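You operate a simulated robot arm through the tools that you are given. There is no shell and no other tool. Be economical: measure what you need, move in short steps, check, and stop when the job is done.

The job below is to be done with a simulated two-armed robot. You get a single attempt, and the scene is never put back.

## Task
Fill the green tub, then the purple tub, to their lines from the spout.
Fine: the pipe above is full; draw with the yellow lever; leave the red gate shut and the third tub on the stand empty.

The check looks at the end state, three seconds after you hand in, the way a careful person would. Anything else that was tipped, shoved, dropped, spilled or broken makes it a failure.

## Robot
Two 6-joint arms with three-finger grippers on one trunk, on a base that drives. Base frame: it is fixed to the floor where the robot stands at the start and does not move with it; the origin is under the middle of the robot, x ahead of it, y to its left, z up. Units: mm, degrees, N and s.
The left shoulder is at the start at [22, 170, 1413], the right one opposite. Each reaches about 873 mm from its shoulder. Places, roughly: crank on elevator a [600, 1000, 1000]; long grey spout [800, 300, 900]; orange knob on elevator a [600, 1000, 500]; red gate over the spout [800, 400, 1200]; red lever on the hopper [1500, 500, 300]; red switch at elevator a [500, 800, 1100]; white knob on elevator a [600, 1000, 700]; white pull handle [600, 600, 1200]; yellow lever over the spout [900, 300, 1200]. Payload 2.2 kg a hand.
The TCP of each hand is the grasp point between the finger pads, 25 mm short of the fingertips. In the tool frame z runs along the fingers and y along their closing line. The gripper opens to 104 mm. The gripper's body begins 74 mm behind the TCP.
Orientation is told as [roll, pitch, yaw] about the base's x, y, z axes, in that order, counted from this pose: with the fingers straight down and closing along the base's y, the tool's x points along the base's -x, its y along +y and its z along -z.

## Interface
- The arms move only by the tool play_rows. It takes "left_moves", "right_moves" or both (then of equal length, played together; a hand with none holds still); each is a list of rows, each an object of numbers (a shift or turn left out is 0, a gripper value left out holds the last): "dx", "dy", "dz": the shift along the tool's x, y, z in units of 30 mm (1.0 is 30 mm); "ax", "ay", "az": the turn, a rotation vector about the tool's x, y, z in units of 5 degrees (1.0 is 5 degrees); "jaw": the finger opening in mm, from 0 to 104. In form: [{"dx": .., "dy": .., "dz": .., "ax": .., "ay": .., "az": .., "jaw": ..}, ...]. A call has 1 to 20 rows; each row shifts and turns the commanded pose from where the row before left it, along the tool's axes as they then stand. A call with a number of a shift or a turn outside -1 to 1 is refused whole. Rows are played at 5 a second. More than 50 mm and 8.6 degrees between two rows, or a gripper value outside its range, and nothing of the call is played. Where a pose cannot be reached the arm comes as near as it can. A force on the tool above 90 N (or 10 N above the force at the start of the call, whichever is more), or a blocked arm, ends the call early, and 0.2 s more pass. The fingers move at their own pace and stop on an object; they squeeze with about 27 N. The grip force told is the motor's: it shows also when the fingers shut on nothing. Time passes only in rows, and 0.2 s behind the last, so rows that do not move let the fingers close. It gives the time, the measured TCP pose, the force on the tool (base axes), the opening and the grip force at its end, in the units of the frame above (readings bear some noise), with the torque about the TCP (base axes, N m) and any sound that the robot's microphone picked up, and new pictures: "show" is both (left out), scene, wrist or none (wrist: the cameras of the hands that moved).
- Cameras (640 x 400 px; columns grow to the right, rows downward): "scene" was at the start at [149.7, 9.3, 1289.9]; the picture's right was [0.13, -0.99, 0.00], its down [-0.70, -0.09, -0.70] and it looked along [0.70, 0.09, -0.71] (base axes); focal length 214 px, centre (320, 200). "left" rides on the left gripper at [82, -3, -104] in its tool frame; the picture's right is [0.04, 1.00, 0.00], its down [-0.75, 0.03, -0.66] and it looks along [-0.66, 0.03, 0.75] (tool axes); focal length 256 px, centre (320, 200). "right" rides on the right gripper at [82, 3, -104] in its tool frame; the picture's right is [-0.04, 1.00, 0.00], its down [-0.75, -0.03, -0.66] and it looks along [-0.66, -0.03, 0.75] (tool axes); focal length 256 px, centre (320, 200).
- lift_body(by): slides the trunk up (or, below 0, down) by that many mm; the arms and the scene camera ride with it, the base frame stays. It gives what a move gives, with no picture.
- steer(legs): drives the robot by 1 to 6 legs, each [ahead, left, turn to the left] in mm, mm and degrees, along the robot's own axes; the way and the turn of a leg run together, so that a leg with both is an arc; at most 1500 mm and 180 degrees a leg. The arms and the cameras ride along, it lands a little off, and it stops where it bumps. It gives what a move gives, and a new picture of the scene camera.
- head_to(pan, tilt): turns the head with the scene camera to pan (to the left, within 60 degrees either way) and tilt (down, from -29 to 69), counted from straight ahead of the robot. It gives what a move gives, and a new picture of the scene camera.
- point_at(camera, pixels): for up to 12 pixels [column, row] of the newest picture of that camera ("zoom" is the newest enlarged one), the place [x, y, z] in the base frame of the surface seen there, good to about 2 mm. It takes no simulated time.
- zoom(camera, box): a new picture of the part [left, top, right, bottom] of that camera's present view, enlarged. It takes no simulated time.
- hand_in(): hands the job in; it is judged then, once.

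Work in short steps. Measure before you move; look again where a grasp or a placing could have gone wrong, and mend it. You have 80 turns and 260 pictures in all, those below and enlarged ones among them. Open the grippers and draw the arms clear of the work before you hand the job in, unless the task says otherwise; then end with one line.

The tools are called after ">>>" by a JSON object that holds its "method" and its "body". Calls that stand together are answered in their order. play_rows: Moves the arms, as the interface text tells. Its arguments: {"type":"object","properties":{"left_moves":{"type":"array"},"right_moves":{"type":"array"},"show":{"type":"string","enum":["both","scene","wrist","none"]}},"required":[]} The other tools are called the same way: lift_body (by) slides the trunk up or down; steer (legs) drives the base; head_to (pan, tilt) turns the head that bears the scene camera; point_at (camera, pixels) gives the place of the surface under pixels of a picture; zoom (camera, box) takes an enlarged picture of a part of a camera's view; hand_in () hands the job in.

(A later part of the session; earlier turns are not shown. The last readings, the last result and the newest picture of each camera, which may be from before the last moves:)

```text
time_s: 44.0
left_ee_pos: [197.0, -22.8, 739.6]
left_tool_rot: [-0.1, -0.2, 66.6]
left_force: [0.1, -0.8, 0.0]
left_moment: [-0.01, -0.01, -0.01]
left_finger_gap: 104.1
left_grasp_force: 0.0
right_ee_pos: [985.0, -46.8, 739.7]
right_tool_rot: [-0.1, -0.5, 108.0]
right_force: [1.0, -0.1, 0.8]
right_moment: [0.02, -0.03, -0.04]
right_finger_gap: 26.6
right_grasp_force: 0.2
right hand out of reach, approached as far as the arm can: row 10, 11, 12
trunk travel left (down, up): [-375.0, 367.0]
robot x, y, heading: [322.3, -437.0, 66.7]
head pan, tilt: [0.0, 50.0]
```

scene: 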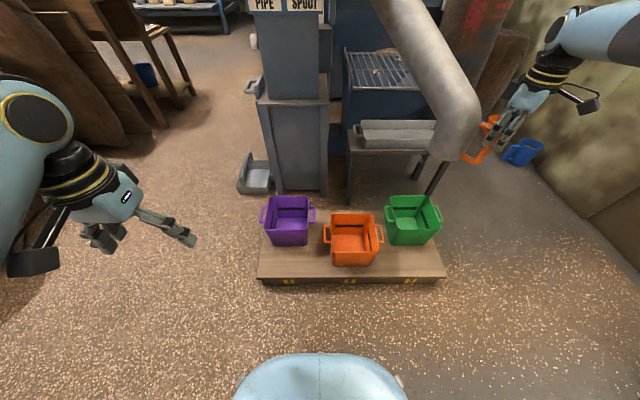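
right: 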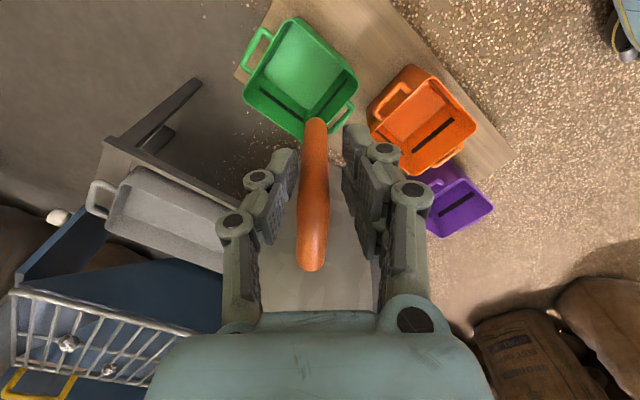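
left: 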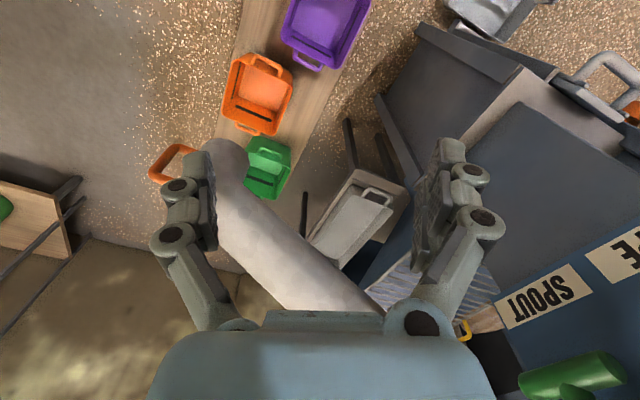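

Short by about 36 mm because of reach. I'll nudge the base, with the hand riding along, by about that amount.

>>> {"method": "steer", "body": {"legs": [[29, -21, 0]]}}

```text
time_s: 44.9
left_ee_pos: [228.8, -4.5, 739.9]
left_tool_rot: [0.0, -0.2, 66.5]
left_force: [-0.7, 0.1, 0.3]
left_moment: [0.02, 0.03, 0.03]
left_finger_gap: 104.2
left_grasp_force: 0.0
right_ee_pos: [1016.0, -29.0, 738.3]
right_tool_rot: [0.0, -0.5, 108.1]
right_force: [2.0, 0.0, -0.6]
right_moment: [-0.02, -0.01, -0.02]
right_finger_gap: 26.5
right_grasp_force: 0.2
trunk travel left (down, up): [-375.0, 367.0]
robot x, y, heading: [352.9, -419.5, 66.7]
head pan, tilt: [0.0, 50.0]
```

scene: 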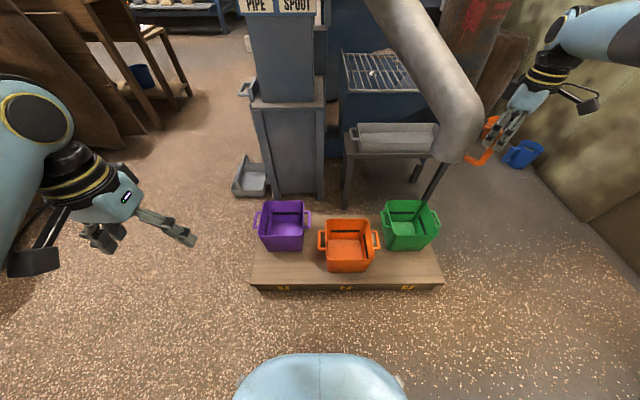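

Hand exactly at target. Check the handle and spout mouth against the green tub through the wrist view.

>>> {"method": "play_rows", "body": {"right_moves": [{}], "show": "wrist"}}

>>> {"method": "point_at", "body": {"camera": "right", "pixels": [[312, 130], [312, 240], [252, 50], [290, 30], [356, 75], [302, 135], [318, 265]]}}

>>> {"method": "zoom", "body": {"camera": "scene", "box": [370, 60, 530, 260]}}

>>> {"method": "point_at", "body": {"camera": "scene", "pixels": [[430, 140], [455, 160], [478, 120], [474, 158], [496, 122], [381, 210], [434, 202], [386, 205], [439, 228], [412, 249]]}}

```text
time_s: 45.3
left_ee_pos: [228.6, -5.3, 741.1]
left_tool_rot: [0.0, -0.2, 66.5]
left_force: [-0.2, 0.2, -0.5]
left_moment: [0.01, -0.02, 0.01]
left_finger_gap: 104.0
left_grasp_force: 0.1
right_ee_pos: [1017.0, -28.7, 739.9]
right_tool_rot: [0.0, -0.6, 108.0]
right_force: [1.7, 0.6, -0.6]
right_moment: [0.02, -0.05, 0.0]
right_finger_gap: 26.8
right_grasp_force: 0.7
trunk travel left (down, up): [-375.0, 367.0]
robot x, y, heading: [353.2, -421.1, 66.5]
head pan, tilt: [0.0, 50.0]
```

right: 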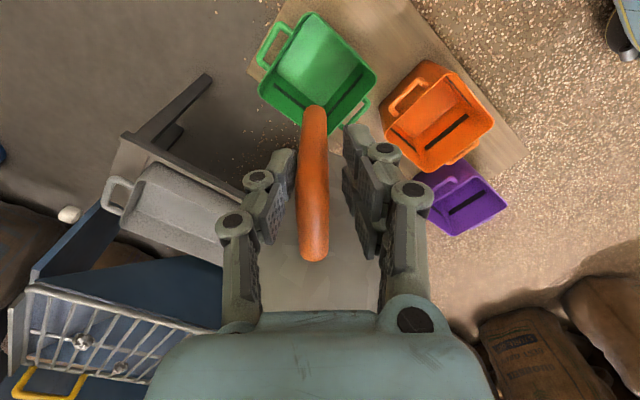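

```text
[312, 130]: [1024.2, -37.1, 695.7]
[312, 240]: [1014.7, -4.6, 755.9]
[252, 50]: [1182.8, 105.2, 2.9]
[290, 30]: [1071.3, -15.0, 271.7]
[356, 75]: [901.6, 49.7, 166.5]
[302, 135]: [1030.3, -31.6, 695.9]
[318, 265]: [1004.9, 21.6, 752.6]
```

```text
2.00 times, centred on (450, 160) of scene
```

zoom: 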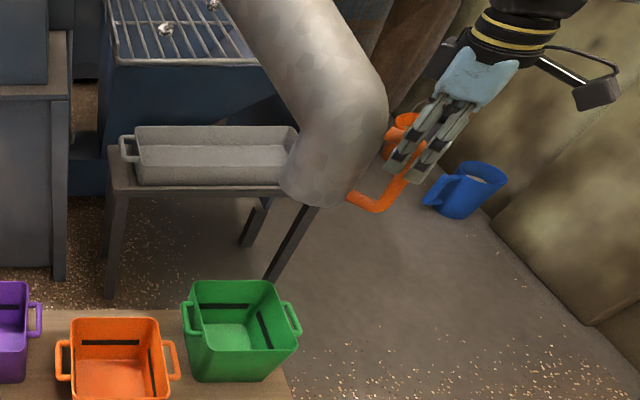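

```text
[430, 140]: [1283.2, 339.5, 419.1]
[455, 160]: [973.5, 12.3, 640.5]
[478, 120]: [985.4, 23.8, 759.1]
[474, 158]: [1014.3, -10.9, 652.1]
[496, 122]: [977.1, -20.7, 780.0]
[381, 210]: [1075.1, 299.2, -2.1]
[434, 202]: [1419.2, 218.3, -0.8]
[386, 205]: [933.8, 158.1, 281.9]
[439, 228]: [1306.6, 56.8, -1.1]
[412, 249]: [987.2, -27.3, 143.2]
```

>>> {"method": "point_at", "body": {"camera": "zoom", "pixels": [[191, 283], [278, 282], [298, 347], [205, 379], [266, 378], [186, 310], [285, 310], [209, 352], [230, 345], [245, 305]]}}

```text
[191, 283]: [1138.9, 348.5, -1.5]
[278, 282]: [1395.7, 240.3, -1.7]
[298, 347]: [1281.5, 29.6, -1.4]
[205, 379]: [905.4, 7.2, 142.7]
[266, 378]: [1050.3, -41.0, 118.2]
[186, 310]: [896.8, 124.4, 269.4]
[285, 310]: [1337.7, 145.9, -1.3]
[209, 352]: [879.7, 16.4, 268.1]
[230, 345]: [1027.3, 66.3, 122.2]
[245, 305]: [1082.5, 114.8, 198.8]
```

The handle sits at −72.5° and the green tub centre at −73.1°, so the mouth is over it. Now I'll lift off the handle, un-yaw the hand and start pitching the fingers to point ahead.

>>> {"method": "play_rows", "body": {"right_moves": [{"dz": -1}, {"dz": -1}, {"dz": -1}, {"dz": -1}, {"dx": 1, "az": 1}, {"dx": 1, "az": 1}, {"dx": 1, "az": 1}, {"az": 1}, {"az": 1}, {"az": 1}, {"az": 1}, {"az": 1}, {"az": 0.2}, {}], "show": "scene"}}

```text
time_s: 48.3
left_ee_pos: [227.4, -6.7, 741.7]
left_tool_rot: [-0.1, -0.2, 66.6]
left_force: [0.2, 0.7, -0.4]
left_moment: [0.01, 0.0, -0.02]
left_finger_gap: 104.2
left_grasp_force: 0.0
right_ee_pos: [1036.2, -117.9, 858.9]
right_tool_rot: [0.3, -0.5, 67.2]
right_force: [0.2, 0.5, 0.3]
right_moment: [-0.02, 0.0, 0.01]
right_finger_gap: 26.1
right_grasp_force: 0.0
trunk travel left (down, up): [-375.0, 367.0]
robot x, y, heading: [353.0, -423.4, 66.8]
head pan, tilt: [0.0, 50.0]
```

scene: 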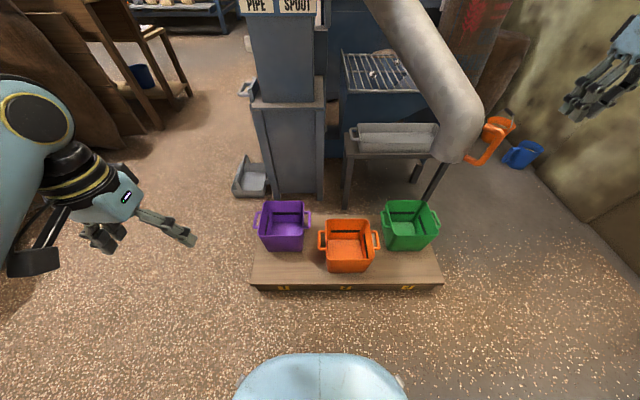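

The spout stayed in place. Now pitch the fingers forward.

>>> {"method": "play_rows", "body": {"right_moves": [{"ay": -1}, {"ay": -1}, {"ay": -1}, {"ay": -1}, {"ay": -1}, {"ay": -1}, {"ay": -1}, {"ay": -1}, {"ay": -1}, {"ay": -1}, {"ay": -1}, {"ay": -1}, {"ay": -1}, {"ay": -1}, {"ay": -1}, {"ay": -1}, {"ay": -1}, {"ay": -1}, {"jaw": 60}, {}], "show": "scene"}}

```text
time_s: 52.5
left_ee_pos: [227.7, -6.0, 739.9]
left_tool_rot: [0.0, -0.2, 66.6]
left_force: [0.4, 0.0, 0.3]
left_moment: [-0.03, -0.04, 0.03]
left_finger_gap: 104.0
left_grasp_force: 0.1
right_ee_pos: [1042.8, -119.5, 858.0]
right_tool_rot: [0.6, -82.7, 64.5]
right_force: [0.3, -0.2, 0.5]
right_moment: [-0.03, 0.0, 0.0]
right_finger_gap: 60.1
right_grasp_force: 0.0
right hand out of reach, approached as far as the arm can: row 17, 18
trunk travel left (down, up): [-375.0, 367.0]
robot x, y, heading: [355.2, -418.7, 66.6]
head pan, tilt: [0.0, 50.0]
```

scene: 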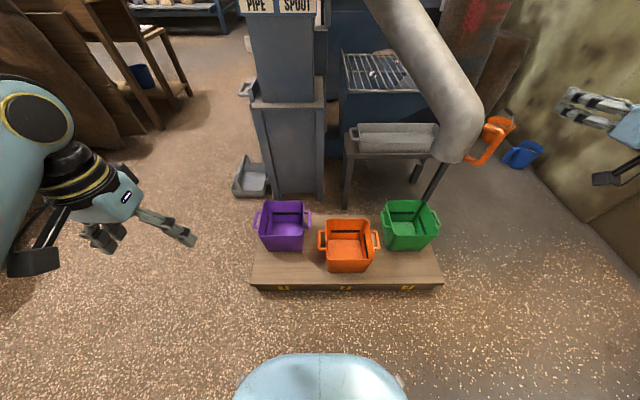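

Now roll the hand 90° so it closes vertically, and raise it towards the lever height.

>>> {"method": "play_rows", "body": {"right_moves": [{"dx": -1}, {"dx": -1}, {"dx": -1}, {"dx": -1}, {"dx": -1}, {"dx": -1}, {"dx": -1}, {"dx": -1}, {"ay": -0.8}, {"az": -1}, {"az": -1}, {"az": -1}, {"az": -1}, {"az": -1}, {"az": -1}, {"az": -1}, {"az": -1}, {"az": -1}, {}], "show": "wrist"}}

```text
time_s: 56.5
left_ee_pos: [228.8, -5.0, 740.9]
left_tool_rot: [-0.1, -0.2, 66.6]
left_force: [-0.4, 0.1, 0.8]
left_moment: [-0.02, 0.01, -0.02]
left_finger_gap: 104.0
left_grasp_force: 0.1
right_ee_pos: [1051.5, -87.5, 1096.3]
right_tool_rot: [-85.3, -45.0, 151.8]
right_force: [-0.3, -0.3, -0.1]
right_moment: [-0.03, 0.0, -0.02]
right_finger_gap: 59.8
right_grasp_force: 0.1
right hand out of reach, approached as far as the arm can: row 8
trunk travel left (down, up): [-375.0, 367.0]
robot x, y, heading: [352.6, -421.6, 66.5]
head pan, tilt: [0.0, 50.0]
```

right: 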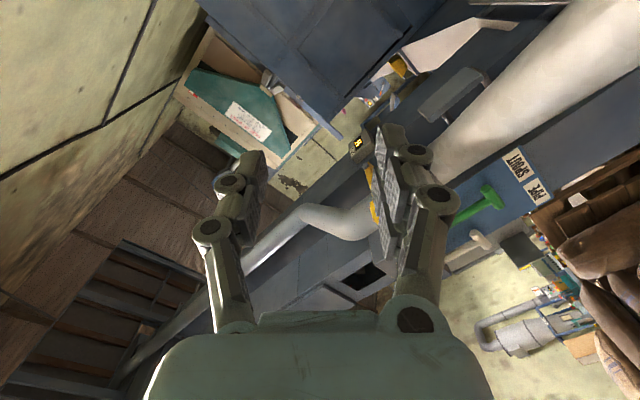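

Halfway rolled; continue.

>>> {"method": "play_rows", "body": {"right_moves": [{"az": -1}, {"az": -1}, {"az": -1}, {"az": -1}, {"az": -1}, {"az": -1}, {"az": -1}, {"az": -1}, {"az": -1}, {}], "show": "wrist"}}

>>> {"method": "head_to", "body": {"pan": -15, "tilt": 25}}

```text
time_s: 58.7
left_ee_pos: [228.9, -5.1, 739.9]
left_tool_rot: [-0.2, -0.2, 66.6]
left_force: [0.5, 0.4, 0.2]
left_moment: [-0.01, -0.01, -0.01]
left_finger_gap: 103.9
left_grasp_force: 0.0
right_ee_pos: [1051.8, -88.3, 1094.9]
right_tool_rot: [-86.6, 0.0, 155.2]
right_force: [-0.9, -0.6, 0.6]
right_moment: [0.0, -0.01, 0.0]
right_finger_gap: 60.0
right_grasp_force: 0.0
trunk travel left (down, up): [-375.0, 367.0]
robot x, y, heading: [355.3, -422.8, 66.3]
head pan, tilt: [0.0, 50.0]
```

right: 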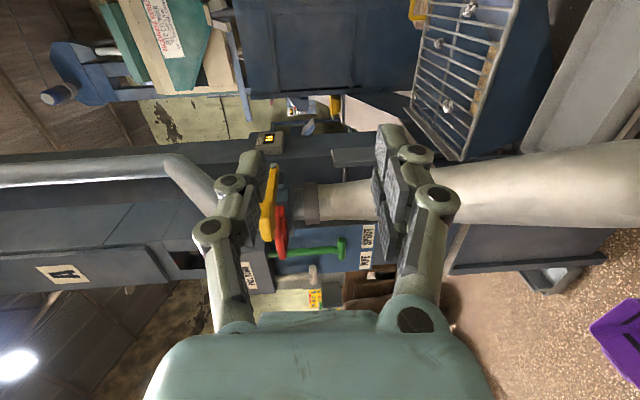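

```text
time_s: 59.6
left_ee_pos: [227.6, -5.2, 739.5]
left_tool_rot: [-0.1, -0.2, 66.7]
left_force: [0.3, -0.4, -0.5]
left_moment: [0.0, 0.01, -0.02]
left_finger_gap: 104.0
left_grasp_force: 0.0
right_ee_pos: [1051.9, -87.0, 1095.8]
right_tool_rot: [-86.7, -0.1, 155.2]
right_force: [0.3, -0.1, 0.1]
right_moment: [-0.03, 0.04, -0.01]
right_finger_gap: 60.3
right_grasp_force: 0.0
trunk travel left (down, up): [-375.0, 367.0]
robot x, y, heading: [354.3, -421.5, 66.7]
head pan, tilt: [-15.0, 25.0]
```

scene: 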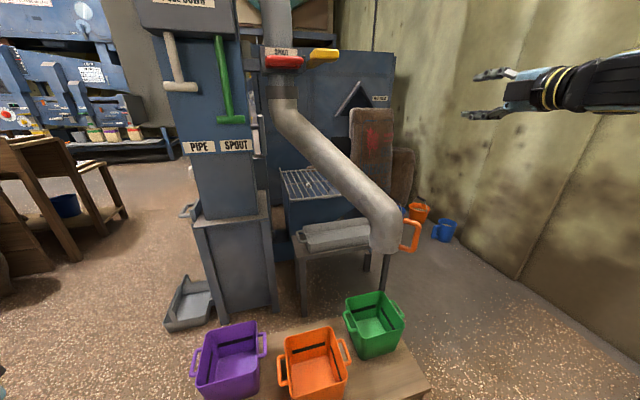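

The hand now points ahead with a vertical closing line. Measure the lever, the red gate and the spout mouth edges precisely from this view.

>>> {"method": "zoom", "body": {"camera": "scene", "box": [250, 35, 360, 105]}}

>>> {"method": "point_at", "body": {"camera": "scene", "pixels": [[311, 56], [323, 54], [337, 54], [301, 62], [371, 248], [402, 246], [388, 254], [374, 225], [360, 290], [404, 320], [374, 300], [417, 235]]}}

```text
5.71 times, centred on (305, 70) of scene
```

zoom: 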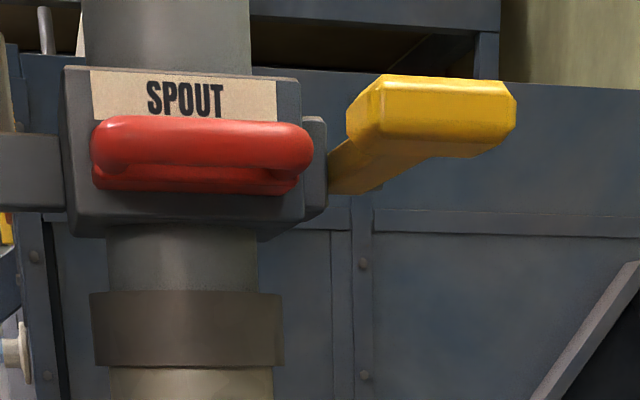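

```text
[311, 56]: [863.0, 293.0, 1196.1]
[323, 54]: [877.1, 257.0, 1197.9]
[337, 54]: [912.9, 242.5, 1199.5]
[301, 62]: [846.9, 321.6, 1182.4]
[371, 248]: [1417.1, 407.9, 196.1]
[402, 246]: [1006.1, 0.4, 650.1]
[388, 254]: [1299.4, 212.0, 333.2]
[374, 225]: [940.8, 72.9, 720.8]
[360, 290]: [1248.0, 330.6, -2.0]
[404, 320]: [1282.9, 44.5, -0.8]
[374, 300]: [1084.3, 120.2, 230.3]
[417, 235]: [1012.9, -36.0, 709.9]
```

The lever bar is centred near [897,275,1200], clear of the red gate. I'll drive 150 mm ahead, since the plank stays ~110 mm clear, then approach the lever.

>>> {"method": "steer", "body": {"legs": [[150, 0, 0]]}}

>>> {"method": "play_rows", "body": {"right_moves": [{"dy": -1, "ax": 0.6}, {"dy": -1}, {"dy": -1}, {"dy": -0.5}, {"dx": -1}, {"dx": -1}, {"dx": -1}, {"dx": -1}, {"dx": -1}, {"dx": -1}, {"dx": -1}, {"dx": -1}, {"dx": -1}, {}, {}]}}

```text
time_s: 61.0
left_ee_pos: [287.7, 131.6, 740.2]
left_tool_rot: [-0.1, -0.2, 66.6]
left_force: [-0.2, 0.5, 0.5]
left_moment: [-0.01, 0.0, -0.01]
left_finger_gap: 104.1
left_grasp_force: 0.1
right_ee_pos: [1110.6, 49.8, 1094.6]
right_tool_rot: [-86.6, -0.1, 155.2]
right_force: [-0.6, 0.1, -0.5]
right_moment: [0.04, 0.0, -0.01]
right_finger_gap: 60.0
right_grasp_force: 0.0
trunk travel left (down, up): [-375.0, 367.0]
robot x, y, heading: [412.7, -285.5, 66.5]
head pan, tilt: [-15.0, 25.0]
```

scene: 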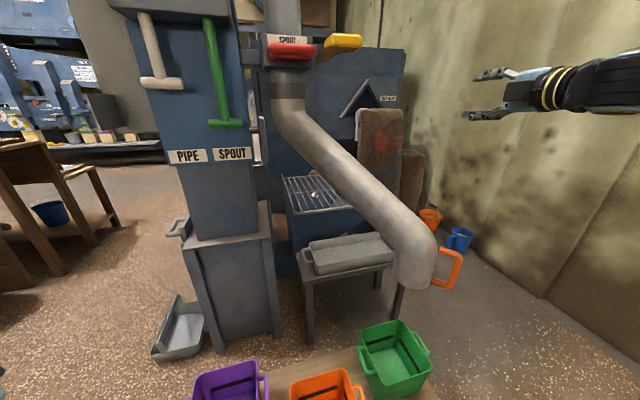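

```text
time_s: 64.2
left_ee_pos: [286.8, 131.9, 740.5]
left_tool_rot: [-0.1, -0.2, 66.7]
left_force: [0.5, 0.7, -1.0]
left_moment: [-0.01, -0.02, -0.02]
left_finger_gap: 104.0
left_grasp_force: 0.0
right_ee_pos: [861.6, 170.3, 1198.6]
right_tool_rot: [-89.6, 0.0, 155.2]
right_force: [0.2, -0.3, -0.8]
right_moment: [-0.03, 0.01, 0.01]
right_finger_gap: 59.9
right_grasp_force: 0.0
right hand out of reach, approached as far as the arm can: row 2
trunk travel left (down, up): [-375.0, 367.0]
robot x, y, heading: [411.9, -281.8, 66.5]
head pan, tilt: [-15.0, 25.0]
```

scene: 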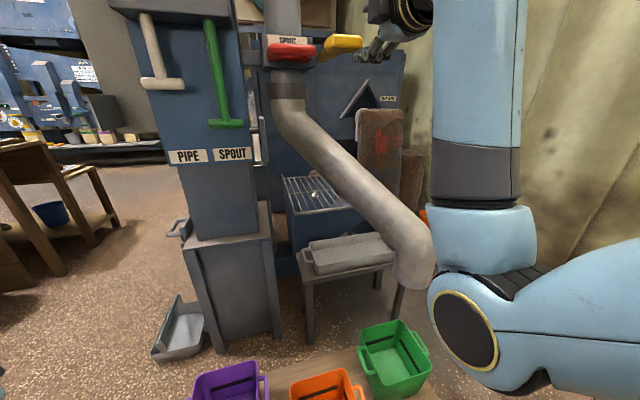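
right: 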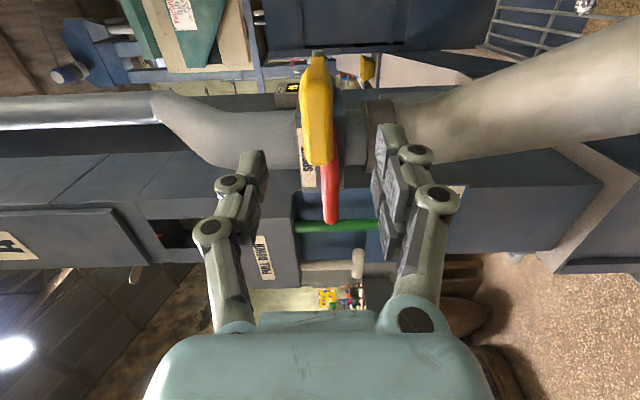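

Aligned vertically (yellow grip at col 318 in the wrist view). Advance 108 mm onto the bar, then narrow the jaws to about 40.

>>> {"method": "play_rows", "body": {"right_moves": [{"dz": 1, "dx": -0.1}, {"dz": 1}, {"dz": 1}, {"dz": 0.5}, {}, {"jaw": 42}, {}, {}]}}

>>> {"method": "head_to", "body": {"pan": -10, "tilt": 45}}

```text
time_s: 66.0
left_ee_pos: [287.2, 131.2, 741.8]
left_tool_rot: [-0.1, -0.1, 66.6]
left_force: [0.2, -0.8, 0.2]
left_moment: [-0.03, -0.01, 0.02]
left_finger_gap: 104.3
left_grasp_force: 0.1
right_ee_pos: [903.6, 265.9, 1198.5]
right_tool_rot: [-89.7, 0.0, 155.2]
right_force: [-0.2, 0.1, 0.3]
right_moment: [0.0, 0.02, -0.02]
right_finger_gap: 41.6
right_grasp_force: 0.1
trunk travel left (down, up): [-375.0, 367.0]
robot x, y, heading: [412.6, -279.1, 66.8]
head pan, tilt: [-15.0, 25.0]
```

scene: 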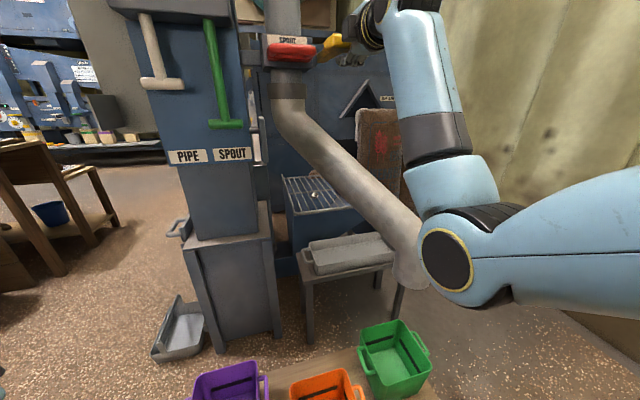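
right: 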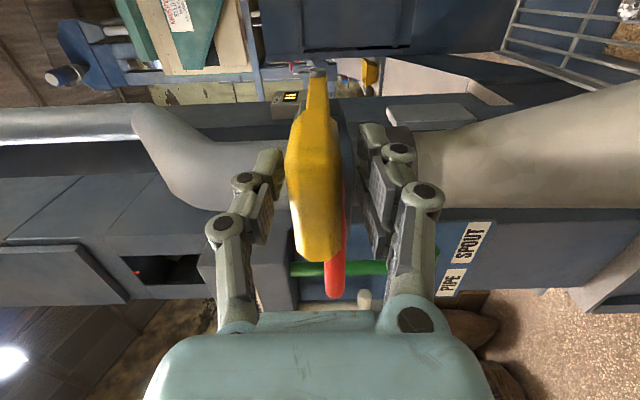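

```text
time_s: 66.8
left_ee_pos: [285.7, 132.3, 741.1]
left_tool_rot: [-0.1, -0.2, 66.7]
left_force: [-0.3, 0.3, 0.3]
left_moment: [-0.01, 0.0, -0.02]
left_finger_gap: 104.3
left_grasp_force: 0.1
right_ee_pos: [904.3, 265.6, 1199.4]
right_tool_rot: [-89.6, 0.0, 155.1]
right_force: [0.3, 0.6, 0.5]
right_moment: [0.02, 0.0, -0.03]
right_finger_gap: 41.9
right_grasp_force: 0.0
trunk travel left (down, up): [-375.0, 367.0]
robot x, y, heading: [410.1, -280.1, 66.5]
head pan, tilt: [-10.0, 45.0]
```

scene: 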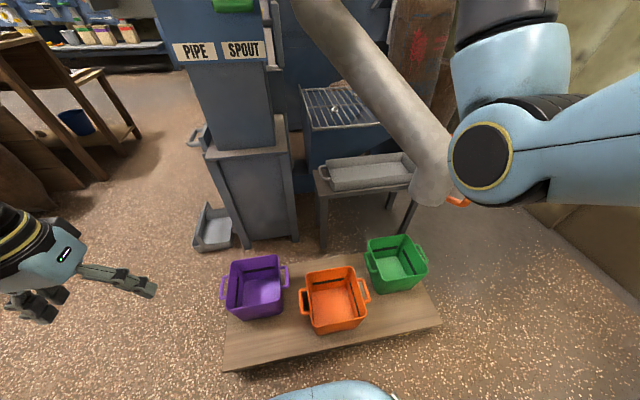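

The bar is inside the fork. Check where the elbow is relative to the spout handle, and take a small trial pull down.

>>> {"method": "point_at", "body": {"camera": "scene", "pixels": [[482, 155], [460, 200], [510, 200], [425, 190]]}}

>>> {"method": "play_rows", "body": {"right_moves": [{"dy": 0.5}, {"dy": 0.5, "ax": 0.5}]}}

>>> {"method": "zoom", "body": {"camera": "scene", "box": [340, 200, 450, 310]}}

```text
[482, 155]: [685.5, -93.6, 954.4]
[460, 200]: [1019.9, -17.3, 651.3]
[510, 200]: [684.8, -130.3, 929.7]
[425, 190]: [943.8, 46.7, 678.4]
```

```text
time_s: 67.4
left_ee_pos: [286.0, 131.7, 740.8]
left_tool_rot: [-0.2, -0.3, 66.5]
left_force: [0.2, -0.4, 1.1]
left_moment: [-0.01, 0.01, 0.0]
left_finger_gap: 104.2
left_grasp_force: 0.1
right_ee_pos: [903.2, 264.5, 1168.6]
right_tool_rot: [-92.2, -0.1, 155.2]
right_force: [0.2, 1.2, 0.8]
right_moment: [0.02, -0.02, -0.03]
right_finger_gap: 43.2
right_grasp_force: 0.6
trunk travel left (down, up): [-375.0, 367.0]
robot x, y, heading: [411.8, -282.9, 66.6]
head pan, tilt: [-10.0, 45.0]
```

scene: 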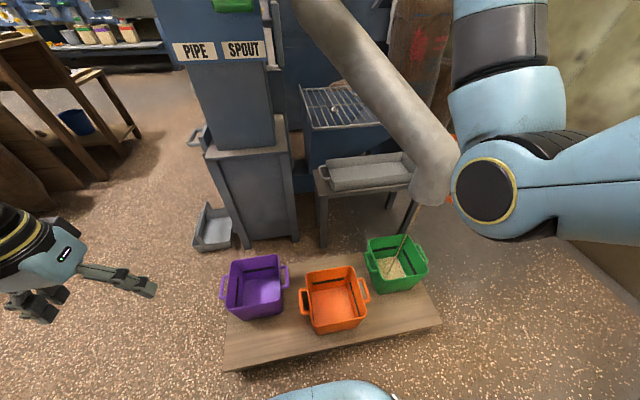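
right: 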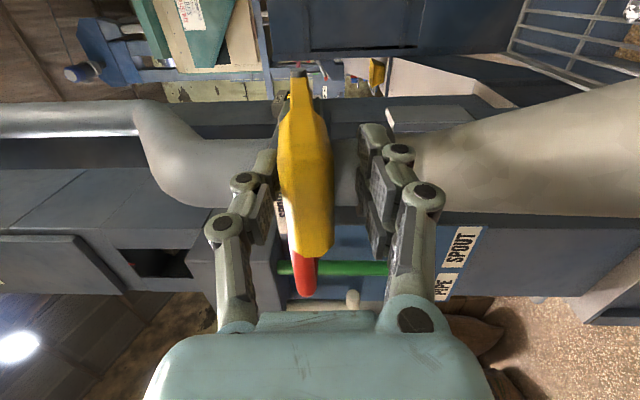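

```text
3.64 times, centred on (395, 255) of scene
```

zoom: 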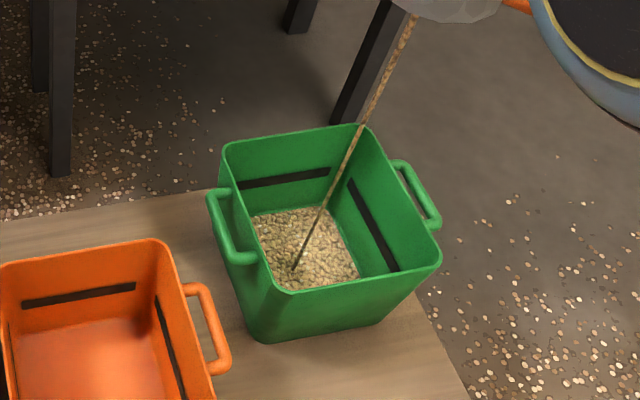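

It flows and lands inside the green tub. Measure the level against the line height.

>>> {"method": "point_at", "body": {"camera": "zoom", "pixels": [[290, 235], [330, 265], [275, 270], [285, 180], [285, 174], [375, 220], [285, 187], [293, 268]]}}

>>> {"method": "play_rows", "body": {"right_moves": [{}], "show": "none"}}

>>> {"method": "zoom", "body": {"camera": "scene", "box": [340, 200, 450, 310]}}

>>> {"method": "point_at", "body": {"camera": "zoom", "pixels": [[290, 235], [330, 265], [275, 270], [310, 225]]}}

```text
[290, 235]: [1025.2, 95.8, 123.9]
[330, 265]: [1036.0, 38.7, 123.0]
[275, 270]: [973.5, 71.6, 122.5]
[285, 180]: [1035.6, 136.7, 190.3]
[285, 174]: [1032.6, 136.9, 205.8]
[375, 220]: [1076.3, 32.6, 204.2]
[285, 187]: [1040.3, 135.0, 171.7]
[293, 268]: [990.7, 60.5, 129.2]
```

```text
time_s: 67.8
left_ee_pos: [286.5, 131.3, 740.8]
left_tool_rot: [0.0, -0.1, 66.6]
left_force: [0.7, 0.7, 0.8]
left_moment: [-0.02, 0.0, -0.01]
left_finger_gap: 103.9
left_grasp_force: 0.1
right_ee_pos: [904.6, 264.7, 1168.3]
right_tool_rot: [-92.3, -0.1, 155.2]
right_force: [-0.2, 1.0, 1.3]
right_moment: [0.06, 0.0, -0.02]
right_finger_gap: 43.1
right_grasp_force: 0.3
trunk travel left (down, up): [-375.0, 367.0]
robot x, y, heading: [411.2, -279.4, 66.7]
head pan, tilt: [-10.0, 45.0]
```

```text
3.64 times, centred on (395, 255) of scene
```

zoom: 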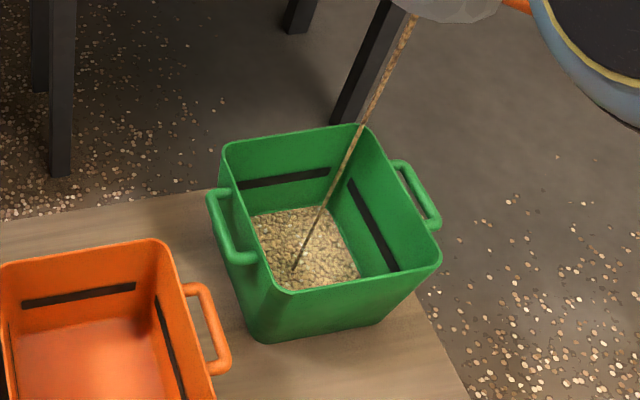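

```text
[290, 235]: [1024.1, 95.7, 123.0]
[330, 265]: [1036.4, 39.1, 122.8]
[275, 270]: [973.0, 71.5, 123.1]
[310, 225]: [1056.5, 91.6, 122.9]
```

The stream lands at [990,60], the tub's centre. Surface is ~123 and the line ~190. Hold 2 s to gauge the rate.

>>> {"method": "play_rows", "body": {"right_moves": [{}, {}, {}, {}, {}, {}, {}, {}, {}, {}], "show": "none"}}

>>> {"method": "zoom", "body": {"camera": "scene", "box": [340, 200, 450, 310]}}

>>> {"method": "point_at", "body": {"camera": "zoom", "pixels": [[290, 235], [330, 265], [275, 270], [310, 225], [270, 179], [270, 186], [320, 168], [320, 176]]}}

```text
time_s: 70.0
left_ee_pos: [287.0, 131.1, 740.3]
left_tool_rot: [-0.1, -0.2, 66.5]
left_force: [-0.3, 0.9, 0.3]
left_moment: [0.01, 0.01, 0.02]
left_finger_gap: 104.0
left_grasp_force: 0.1
right_ee_pos: [903.1, 264.1, 1169.2]
right_tool_rot: [-92.2, 0.1, 155.2]
right_force: [-1.6, -0.8, 1.3]
right_moment: [0.01, -0.02, 0.01]
right_finger_gap: 42.9
right_grasp_force: 0.4
trunk travel left (down, up): [-375.0, 367.0]
robot x, y, heading: [415.3, -284.3, 66.6]
head pan, tilt: [-10.0, 45.0]
```

```text
3.64 times, centred on (395, 255) of scene
```

zoom: 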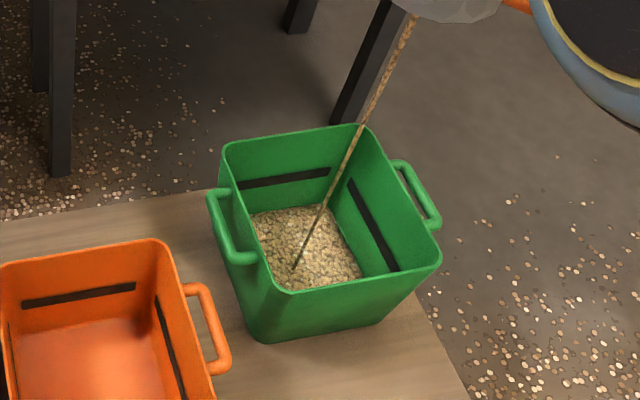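

```text
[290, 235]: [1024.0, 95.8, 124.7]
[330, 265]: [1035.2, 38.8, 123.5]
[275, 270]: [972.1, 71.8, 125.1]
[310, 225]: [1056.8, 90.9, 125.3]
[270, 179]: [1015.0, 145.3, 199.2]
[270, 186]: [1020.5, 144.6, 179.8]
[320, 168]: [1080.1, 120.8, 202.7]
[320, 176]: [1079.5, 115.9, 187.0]
```

Only ~0.8 mm/s. Open it further by 27 mm and gauge again.

>>> {"method": "play_rows", "body": {"right_moves": [{"dy": 0.5, "dz": 0.1, "ax": 0.8}, {"dy": 0.4, "dz": 0.1, "ax": 0.8}, {}, {}, {}, {}, {}], "show": "none"}}

>>> {"method": "zoom", "body": {"camera": "scene", "box": [340, 200, 450, 310]}}

>>> {"method": "point_at", "body": {"camera": "zoom", "pixels": [[290, 235], [330, 265], [275, 270], [310, 225]]}}

```text
time_s: 71.6
left_ee_pos: [287.0, 130.7, 740.1]
left_tool_rot: [-0.1, -0.3, 66.6]
left_force: [0.7, -0.2, 0.3]
left_moment: [0.03, -0.01, -0.02]
left_finger_gap: 103.9
left_grasp_force: 0.1
right_ee_pos: [906.4, 271.1, 1142.5]
right_tool_rot: [-100.2, -0.1, 155.2]
right_force: [0.8, -0.6, 2.2]
right_moment: [0.03, -0.01, 0.0]
right_finger_gap: 43.5
right_grasp_force: 0.6
trunk travel left (down, up): [-375.0, 367.0]
robot x, y, heading: [416.2, -280.0, 66.5]
head pan, tilt: [-10.0, 45.0]
```

```text
3.64 times, centred on (395, 255) of scene
```

zoom: 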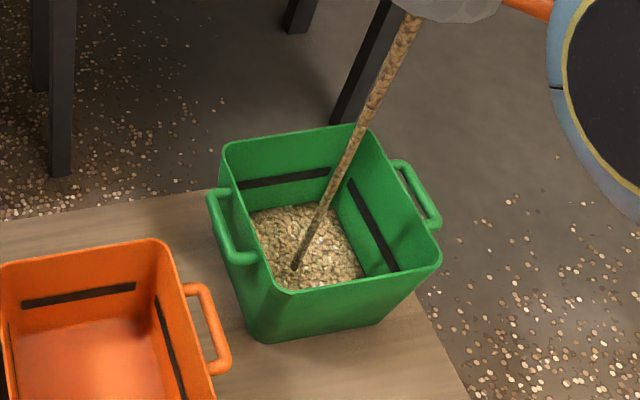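

```text
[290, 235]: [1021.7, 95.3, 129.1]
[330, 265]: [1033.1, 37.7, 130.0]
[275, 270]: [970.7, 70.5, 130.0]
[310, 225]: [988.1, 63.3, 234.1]
```

About 4 mm/s now. Hold for about 8 s, then check.

>>> {"method": "play_rows", "body": {"right_moves": [{}, {}, {}, {}, {}, {}, {}, {}, {}, {}, {}, {}, {}, {}, {}, {}, {}, {}, {}, {}], "show": "none"}}

>>> {"method": "play_rows", "body": {"right_moves": [{}, {}, {}, {}, {}, {}, {}, {}, {}, {}, {}, {}, {}, {}, {}, {}, {}, {}, {}], "show": "none"}}

>>> {"method": "zoom", "body": {"camera": "scene", "box": [340, 200, 450, 310]}}

>>> {"method": "point_at", "body": {"camera": "zoom", "pixels": [[290, 235], [330, 265], [275, 255], [270, 220], [345, 240]]}}

```text
time_s: 75.8
left_ee_pos: [287.0, 131.4, 740.8]
left_tool_rot: [-0.1, -0.2, 66.6]
left_force: [-0.7, -0.5, 0.3]
left_moment: [-0.01, 0.01, 0.02]
left_finger_gap: 104.1
left_grasp_force: 0.0
right_ee_pos: [905.4, 271.2, 1141.7]
right_tool_rot: [-100.2, -0.1, 155.2]
right_force: [-0.2, -0.2, 2.5]
right_moment: [0.05, 0.02, -0.03]
right_finger_gap: 43.6
right_grasp_force: 0.8
trunk travel left (down, up): [-375.0, 367.0]
robot x, y, heading: [410.3, -284.2, 66.6]
head pan, tilt: [-10.0, 45.0]
```

```text
time_s: 79.8
left_ee_pos: [287.1, 131.2, 740.0]
left_tool_rot: [-0.1, -0.3, 66.7]
left_force: [0.5, -0.1, -0.1]
left_moment: [-0.02, -0.02, 0.02]
left_finger_gap: 103.8
left_grasp_force: 0.0
right_ee_pos: [906.4, 271.1, 1142.0]
right_tool_rot: [-100.2, -0.1, 155.2]
right_force: [0.3, 0.3, 2.1]
right_moment: [0.02, -0.02, 0.03]
right_finger_gap: 43.7
right_grasp_force: 0.9
trunk travel left (down, up): [-375.0, 367.0]
robot x, y, heading: [413.5, -284.0, 66.5]
head pan, tilt: [-10.0, 45.0]
```

```text
3.64 times, centred on (395, 255) of scene
```

zoom: 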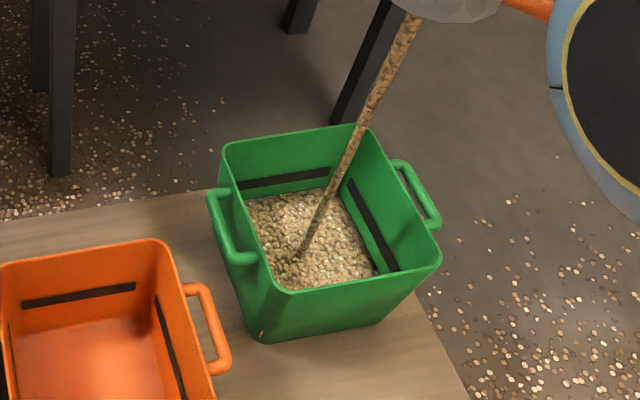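

```text
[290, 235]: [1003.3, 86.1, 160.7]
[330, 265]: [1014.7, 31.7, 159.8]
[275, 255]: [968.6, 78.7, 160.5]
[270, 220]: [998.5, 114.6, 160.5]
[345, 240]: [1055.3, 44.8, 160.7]
```

Level 160.5, rising 3.75 mm/s. Run ~5.6 s more, then zoom tightly on the line.

>>> {"method": "play_rows", "body": {"right_moves": [{}, {}, {}, {}, {}, {}, {}, {}, {}, {}, {}, {}, {}, {}, {}, {}, {}, {}, {}, {}], "show": "none"}}

>>> {"method": "play_rows", "body": {"right_moves": [{}, {}, {}, {}, {}, {}], "show": "none"}}

>>> {"method": "zoom", "body": {"camera": "scene", "box": [370, 225, 430, 285]}}

>>> {"method": "point_at", "body": {"camera": "zoom", "pixels": [[245, 180], [300, 230], [220, 220], [240, 120], [240, 127], [240, 132], [240, 137], [240, 142], [240, 147], [320, 200]]}}

```text
time_s: 84.0
left_ee_pos: [286.5, 131.0, 741.4]
left_tool_rot: [-0.1, -0.1, 66.6]
left_force: [0.3, 0.3, -0.6]
left_moment: [0.02, -0.01, -0.02]
left_finger_gap: 104.0
left_grasp_force: 0.1
right_ee_pos: [905.8, 270.5, 1141.1]
right_tool_rot: [-100.2, 0.0, 155.2]
right_force: [0.2, -0.4, 1.7]
right_moment: [0.07, -0.01, 0.0]
right_finger_gap: 43.6
right_grasp_force: 1.1
trunk travel left (down, up): [-375.0, 367.0]
robot x, y, heading: [414.9, -287.0, 66.5]
head pan, tilt: [-10.0, 45.0]
```

```text
time_s: 85.4
left_ee_pos: [286.5, 131.9, 740.1]
left_tool_rot: [-0.2, -0.2, 66.5]
left_force: [-0.5, 0.7, -0.1]
left_moment: [0.01, -0.02, 0.01]
left_finger_gap: 104.2
left_grasp_force: 0.0
right_ee_pos: [905.5, 271.2, 1141.8]
right_tool_rot: [-100.2, -0.1, 155.2]
right_force: [-0.4, -0.1, 2.2]
right_moment: [0.04, 0.01, 0.01]
right_finger_gap: 43.8
right_grasp_force: 0.8
trunk travel left (down, up): [-375.0, 367.0]
robot x, y, heading: [407.9, -286.0, 66.5]
head pan, tilt: [-10.0, 45.0]
```

```text
6.67 times, centred on (400, 255) of scene
```

zoom: 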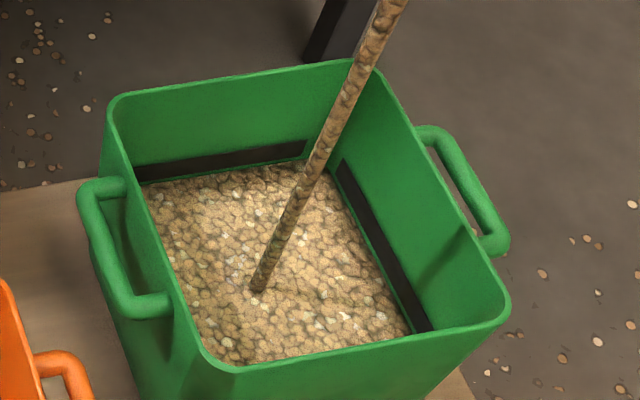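

```text
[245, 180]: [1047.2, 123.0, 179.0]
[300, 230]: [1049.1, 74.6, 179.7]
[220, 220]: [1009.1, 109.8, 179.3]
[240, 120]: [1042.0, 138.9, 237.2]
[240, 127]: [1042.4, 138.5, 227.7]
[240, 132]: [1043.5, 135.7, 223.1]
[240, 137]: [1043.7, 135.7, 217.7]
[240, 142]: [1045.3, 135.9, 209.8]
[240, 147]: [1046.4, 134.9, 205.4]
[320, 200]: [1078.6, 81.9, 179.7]
```

>>> {"method": "point_at", "body": {"camera": "zoom", "pixels": [[240, 150], [240, 153], [240, 156], [240, 160], [240, 164], [240, 168], [200, 157], [200, 174], [200, 160], [200, 171]]}}

```text
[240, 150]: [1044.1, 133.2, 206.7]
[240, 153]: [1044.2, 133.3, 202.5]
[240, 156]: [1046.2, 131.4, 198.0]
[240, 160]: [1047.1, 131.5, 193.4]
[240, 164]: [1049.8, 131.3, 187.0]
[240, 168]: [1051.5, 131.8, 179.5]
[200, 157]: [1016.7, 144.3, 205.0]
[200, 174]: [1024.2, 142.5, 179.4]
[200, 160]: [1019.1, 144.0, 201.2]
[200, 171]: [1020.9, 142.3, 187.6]
```

The band spans about z 184–205 (centre ~194); level is 179.5. I'll hold 2.2 s, then return to the trickle position and check.

>>> {"method": "play_rows", "body": {"right_moves": [{}, {}, {}, {}, {}, {}, {}, {}, {}, {}, {}, {"dy": -0.4, "dz": -0.1, "ax": -0.8}, {"dy": -0.5, "dz": -0.1, "ax": -0.8}, {}], "show": "none"}}

>>> {"method": "zoom", "body": {"camera": "scene", "box": [370, 225, 430, 285]}}

>>> {"method": "point_at", "body": {"camera": "zoom", "pixels": [[245, 180], [300, 230], [220, 220], [280, 330]]}}

```text
time_s: 88.4
left_ee_pos: [286.9, 131.0, 740.1]
left_tool_rot: [-0.1, -0.3, 66.6]
left_force: [-0.2, -0.1, 0.4]
left_moment: [0.02, -0.04, -0.07]
left_finger_gap: 104.1
left_grasp_force: 0.0
right_ee_pos: [902.8, 263.0, 1167.0]
right_tool_rot: [-92.1, -0.1, 155.1]
right_force: [-0.3, -0.4, 1.0]
right_moment: [0.07, 0.0, 0.02]
right_finger_gap: 43.2
right_grasp_force: 0.6
trunk travel left (down, up): [-375.0, 367.0]
robot x, y, heading: [412.9, -284.9, 66.5]
head pan, tilt: [-10.0, 45.0]
```

```text
6.67 times, centred on (400, 255) of scene
```

zoom: 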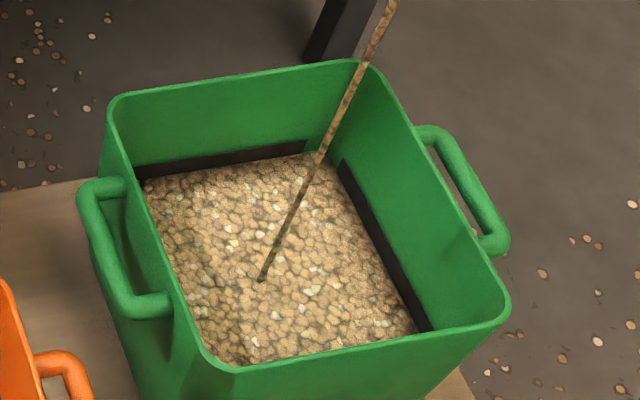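

```text
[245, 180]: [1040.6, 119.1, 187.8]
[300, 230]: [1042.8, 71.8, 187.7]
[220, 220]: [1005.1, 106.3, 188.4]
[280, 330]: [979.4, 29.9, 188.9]
```

Level 188.3, trickling. 4 s more of trickle, then check.

>>> {"method": "play_rows", "body": {"right_moves": [{}, {}, {}, {}, {}, {}, {}, {}, {}, {}, {}, {}, {}, {}, {}, {}, {}, {}], "show": "none"}}

>>> {"method": "zoom", "body": {"camera": "scene", "box": [370, 225, 430, 285]}}

>>> {"method": "point_at", "body": {"camera": "zoom", "pixels": [[245, 180], [300, 230], [220, 220], [280, 330], [200, 155], [200, 158], [200, 161], [200, 164], [200, 167], [200, 170]]}}

```text
time_s: 92.2
left_ee_pos: [287.7, 130.4, 740.0]
left_tool_rot: [-0.2, -0.3, 66.7]
left_force: [-0.1, -0.1, -0.1]
left_moment: [0.05, 0.03, 0.01]
left_finger_gap: 103.9
left_grasp_force: 0.1
right_ee_pos: [903.8, 263.1, 1167.0]
right_tool_rot: [-92.1, -0.1, 155.3]
right_force: [-0.5, -0.6, 0.9]
right_moment: [0.06, 0.0, 0.02]
right_finger_gap: 43.0
right_grasp_force: 0.5
trunk travel left (down, up): [-375.0, 367.0]
robot x, y, heading: [409.7, -283.4, 66.6]
head pan, tilt: [-10.0, 45.0]
```

```text
6.67 times, centred on (400, 255) of scene
```

zoom: 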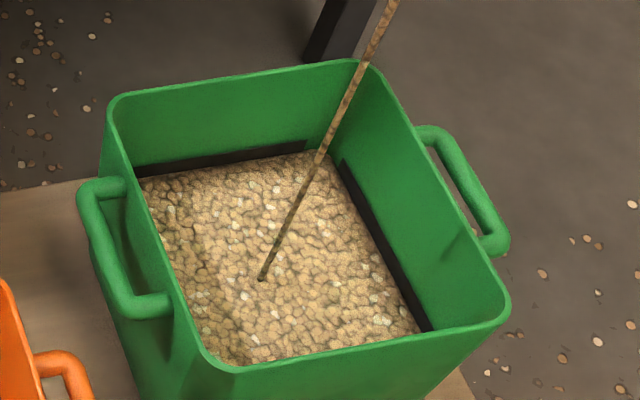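

```text
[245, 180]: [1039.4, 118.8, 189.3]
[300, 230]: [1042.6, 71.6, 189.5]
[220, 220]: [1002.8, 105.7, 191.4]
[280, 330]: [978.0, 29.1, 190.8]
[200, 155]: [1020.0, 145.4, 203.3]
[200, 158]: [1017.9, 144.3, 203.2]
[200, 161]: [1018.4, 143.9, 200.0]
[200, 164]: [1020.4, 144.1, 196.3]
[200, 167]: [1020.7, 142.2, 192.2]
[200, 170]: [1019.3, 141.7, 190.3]
```

Level ~190.4; the band centre is ~194.5. Trickle another ~4.6 s, then shut the lever by bringing it up.

>>> {"method": "play_rows", "body": {"right_moves": [{}, {}, {}, {}, {}, {}, {}, {}, {}, {}, {}, {}, {}, {}, {}, {}, {}, {}, {}, {}], "show": "none"}}

>>> {"method": "play_rows", "body": {"right_moves": [{"dy": -0.4, "ax": -0.2}, {"dy": -0.4, "ax": -0.3}, {"dy": -0.3}, {"dy": -0.2}, {}, {}], "show": "both"}}

>>> {"method": "zoom", "body": {"camera": "scene", "box": [370, 225, 430, 285]}}

>>> {"method": "point_at", "body": {"camera": "zoom", "pixels": [[245, 180], [300, 230], [220, 220], [280, 330]]}}

```text
time_s: 96.4
left_ee_pos: [287.5, 132.3, 739.8]
left_tool_rot: [-0.1, -0.1, 66.6]
left_force: [0.5, 0.0, -0.3]
left_moment: [0.01, -0.06, -0.03]
left_finger_gap: 103.9
left_grasp_force: 0.1
right_ee_pos: [902.4, 262.1, 1168.3]
right_tool_rot: [-92.2, 0.0, 155.2]
right_force: [-1.0, -0.9, 1.7]
right_moment: [0.07, -0.01, -0.01]
right_finger_gap: 42.9
right_grasp_force: 0.2
trunk travel left (down, up): [-375.0, 367.0]
robot x, y, heading: [411.1, -285.0, 66.5]
head pan, tilt: [-10.0, 45.0]
```

```text
time_s: 97.8
left_ee_pos: [286.4, 132.8, 740.5]
left_tool_rot: [-0.1, -0.3, 66.6]
left_force: [-0.1, 0.4, -0.4]
left_moment: [0.01, 0.01, 0.02]
left_finger_gap: 103.9
left_grasp_force: 0.0
right_ee_pos: [902.5, 262.2, 1208.3]
right_tool_rot: [-89.6, 0.0, 155.1]
right_force: [-0.1, 0.3, 1.0]
right_moment: [-0.01, 0.0, -0.01]
right_finger_gap: 41.9
right_grasp_force: 0.1
trunk travel left (down, up): [-375.0, 367.0]
robot x, y, heading: [408.3, -282.9, 66.7]
head pan, tilt: [-10.0, 45.0]
```

scene: 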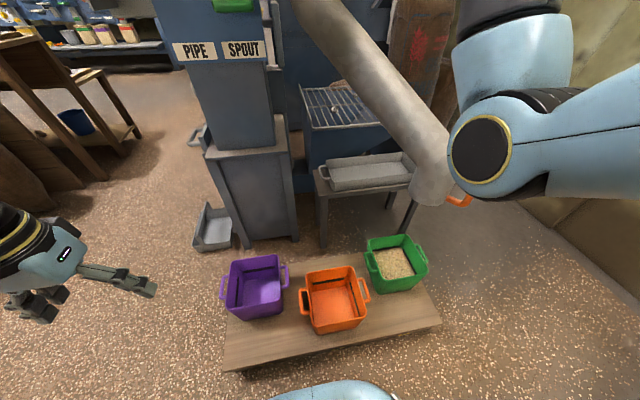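
right: 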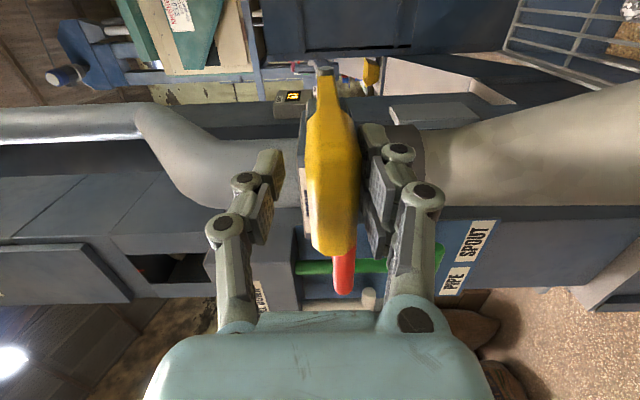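

```text
6.67 times, centred on (400, 255) of scene
```

zoom: 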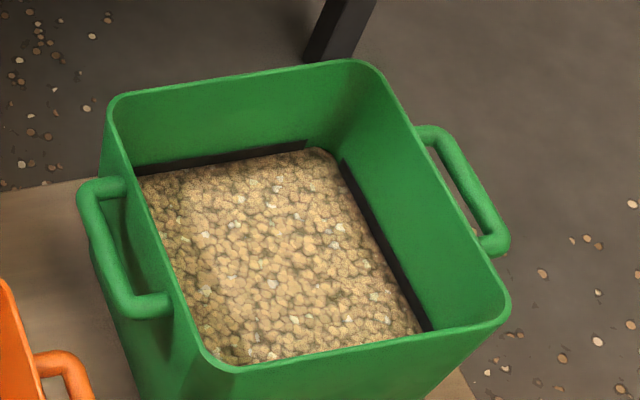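

```text
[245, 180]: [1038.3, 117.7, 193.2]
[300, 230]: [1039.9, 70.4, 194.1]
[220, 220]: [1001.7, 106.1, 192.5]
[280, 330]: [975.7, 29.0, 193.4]
```

Green is at 193.4, mid-band, and the flow has stopped. Now I'll withdraw from the lever and back the base off 150 mm.

>>> {"method": "play_rows", "body": {"right_moves": [{"dy": 0.2, "jaw": 62}, {}, {"dz": -1}, {"dz": -1}, {"dz": -1}, {"dz": -1}, {}], "show": "none"}}

>>> {"method": "steer", "body": {"legs": [[-150, 0, 0]]}}

>>> {"method": "play_rows", "body": {"right_moves": [{"dx": 1}, {"dx": 1}, {"dx": 1}, {"dx": 1}, {"dx": 1}, {"dx": 1}, {"dx": 1}, {"dx": 1}, {"dx": 1}, {"dx": 0.3, "dy": 1}, {"dy": 1}, {"dy": 1}, {"dy": 1}, {"dy": 1}, {"dy": 1}, {"dy": 1}, {"dy": 1}, {"dy": 1, "jaw": 4}, {}], "show": "scene"}}

```text
time_s: 99.4
left_ee_pos: [287.1, 131.5, 739.9]
left_tool_rot: [-0.1, -0.2, 66.6]
left_force: [0.3, 0.0, 0.5]
left_moment: [0.04, -0.04, 0.02]
left_finger_gap: 104.0
left_grasp_force: 0.1
right_ee_pos: [851.8, 154.6, 1202.7]
right_tool_rot: [-89.7, 0.0, 155.1]
right_force: [0.1, -0.3, -0.1]
right_moment: [0.02, -0.04, 0.0]
right_finger_gap: 62.0
right_grasp_force: 0.1
trunk travel left (down, up): [-375.0, 367.0]
robot x, y, heading: [412.7, -286.7, 66.5]
head pan, tilt: [-10.0, 45.0]
```

```text
time_s: 100.8
left_ee_pos: [227.1, -6.6, 740.1]
left_tool_rot: [-0.1, -0.3, 66.7]
left_force: [0.3, 0.4, -0.3]
left_moment: [0.03, -0.02, 0.0]
left_finger_gap: 103.9
left_grasp_force: 0.0
right_ee_pos: [792.0, 15.7, 1203.2]
right_tool_rot: [-89.7, 0.1, 155.3]
right_force: [-0.3, 0.1, 0.1]
right_moment: [0.0, 0.01, 0.04]
right_finger_gap: 62.3
right_grasp_force: 0.1
trunk travel left (down, up): [-375.0, 367.0]
robot x, y, heading: [352.3, -418.6, 66.5]
head pan, tilt: [-10.0, 45.0]
```

scene: 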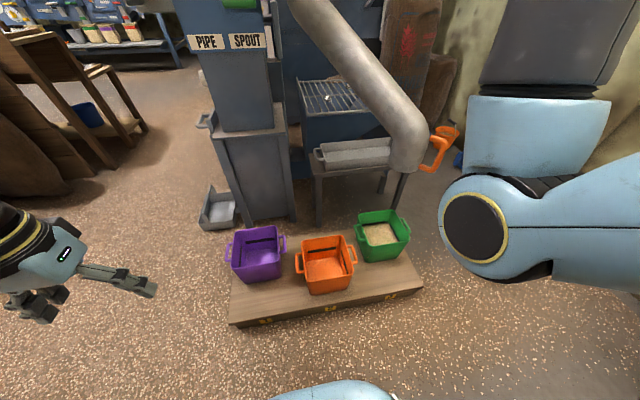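

```text
time_s: 104.8
left_ee_pos: [227.7, -7.3, 739.8]
left_tool_rot: [-0.2, -0.1, 66.6]
left_force: [-0.1, -0.4, -0.5]
left_moment: [0.0, 0.01, 0.01]
left_finger_gap: 103.9
left_grasp_force: 0.0
right_ee_pos: [1010.8, -82.6, 932.6]
right_tool_rot: [-89.7, 0.0, 155.2]
right_force: [0.8, 0.3, -0.2]
right_moment: [-0.03, 0.0, -0.02]
right_finger_gap: 4.0
right_grasp_force: 0.1
right hand out of reach, approached as far as the arm can: row 8, 9
trunk travel left (down, up): [-375.0, 367.0]
robot x, y, heading: [350.2, -420.1, 66.8]
head pan, tilt: [-10.0, 45.0]
```

scene: 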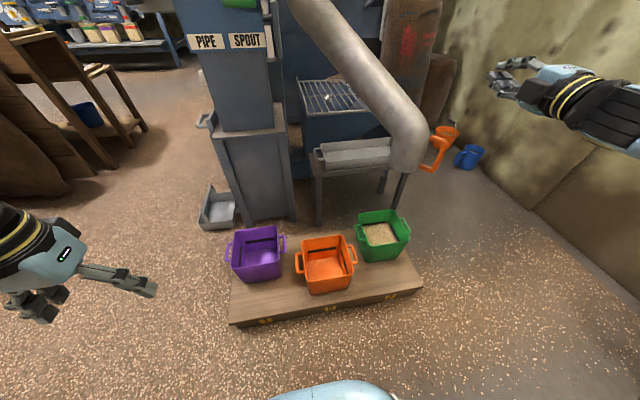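

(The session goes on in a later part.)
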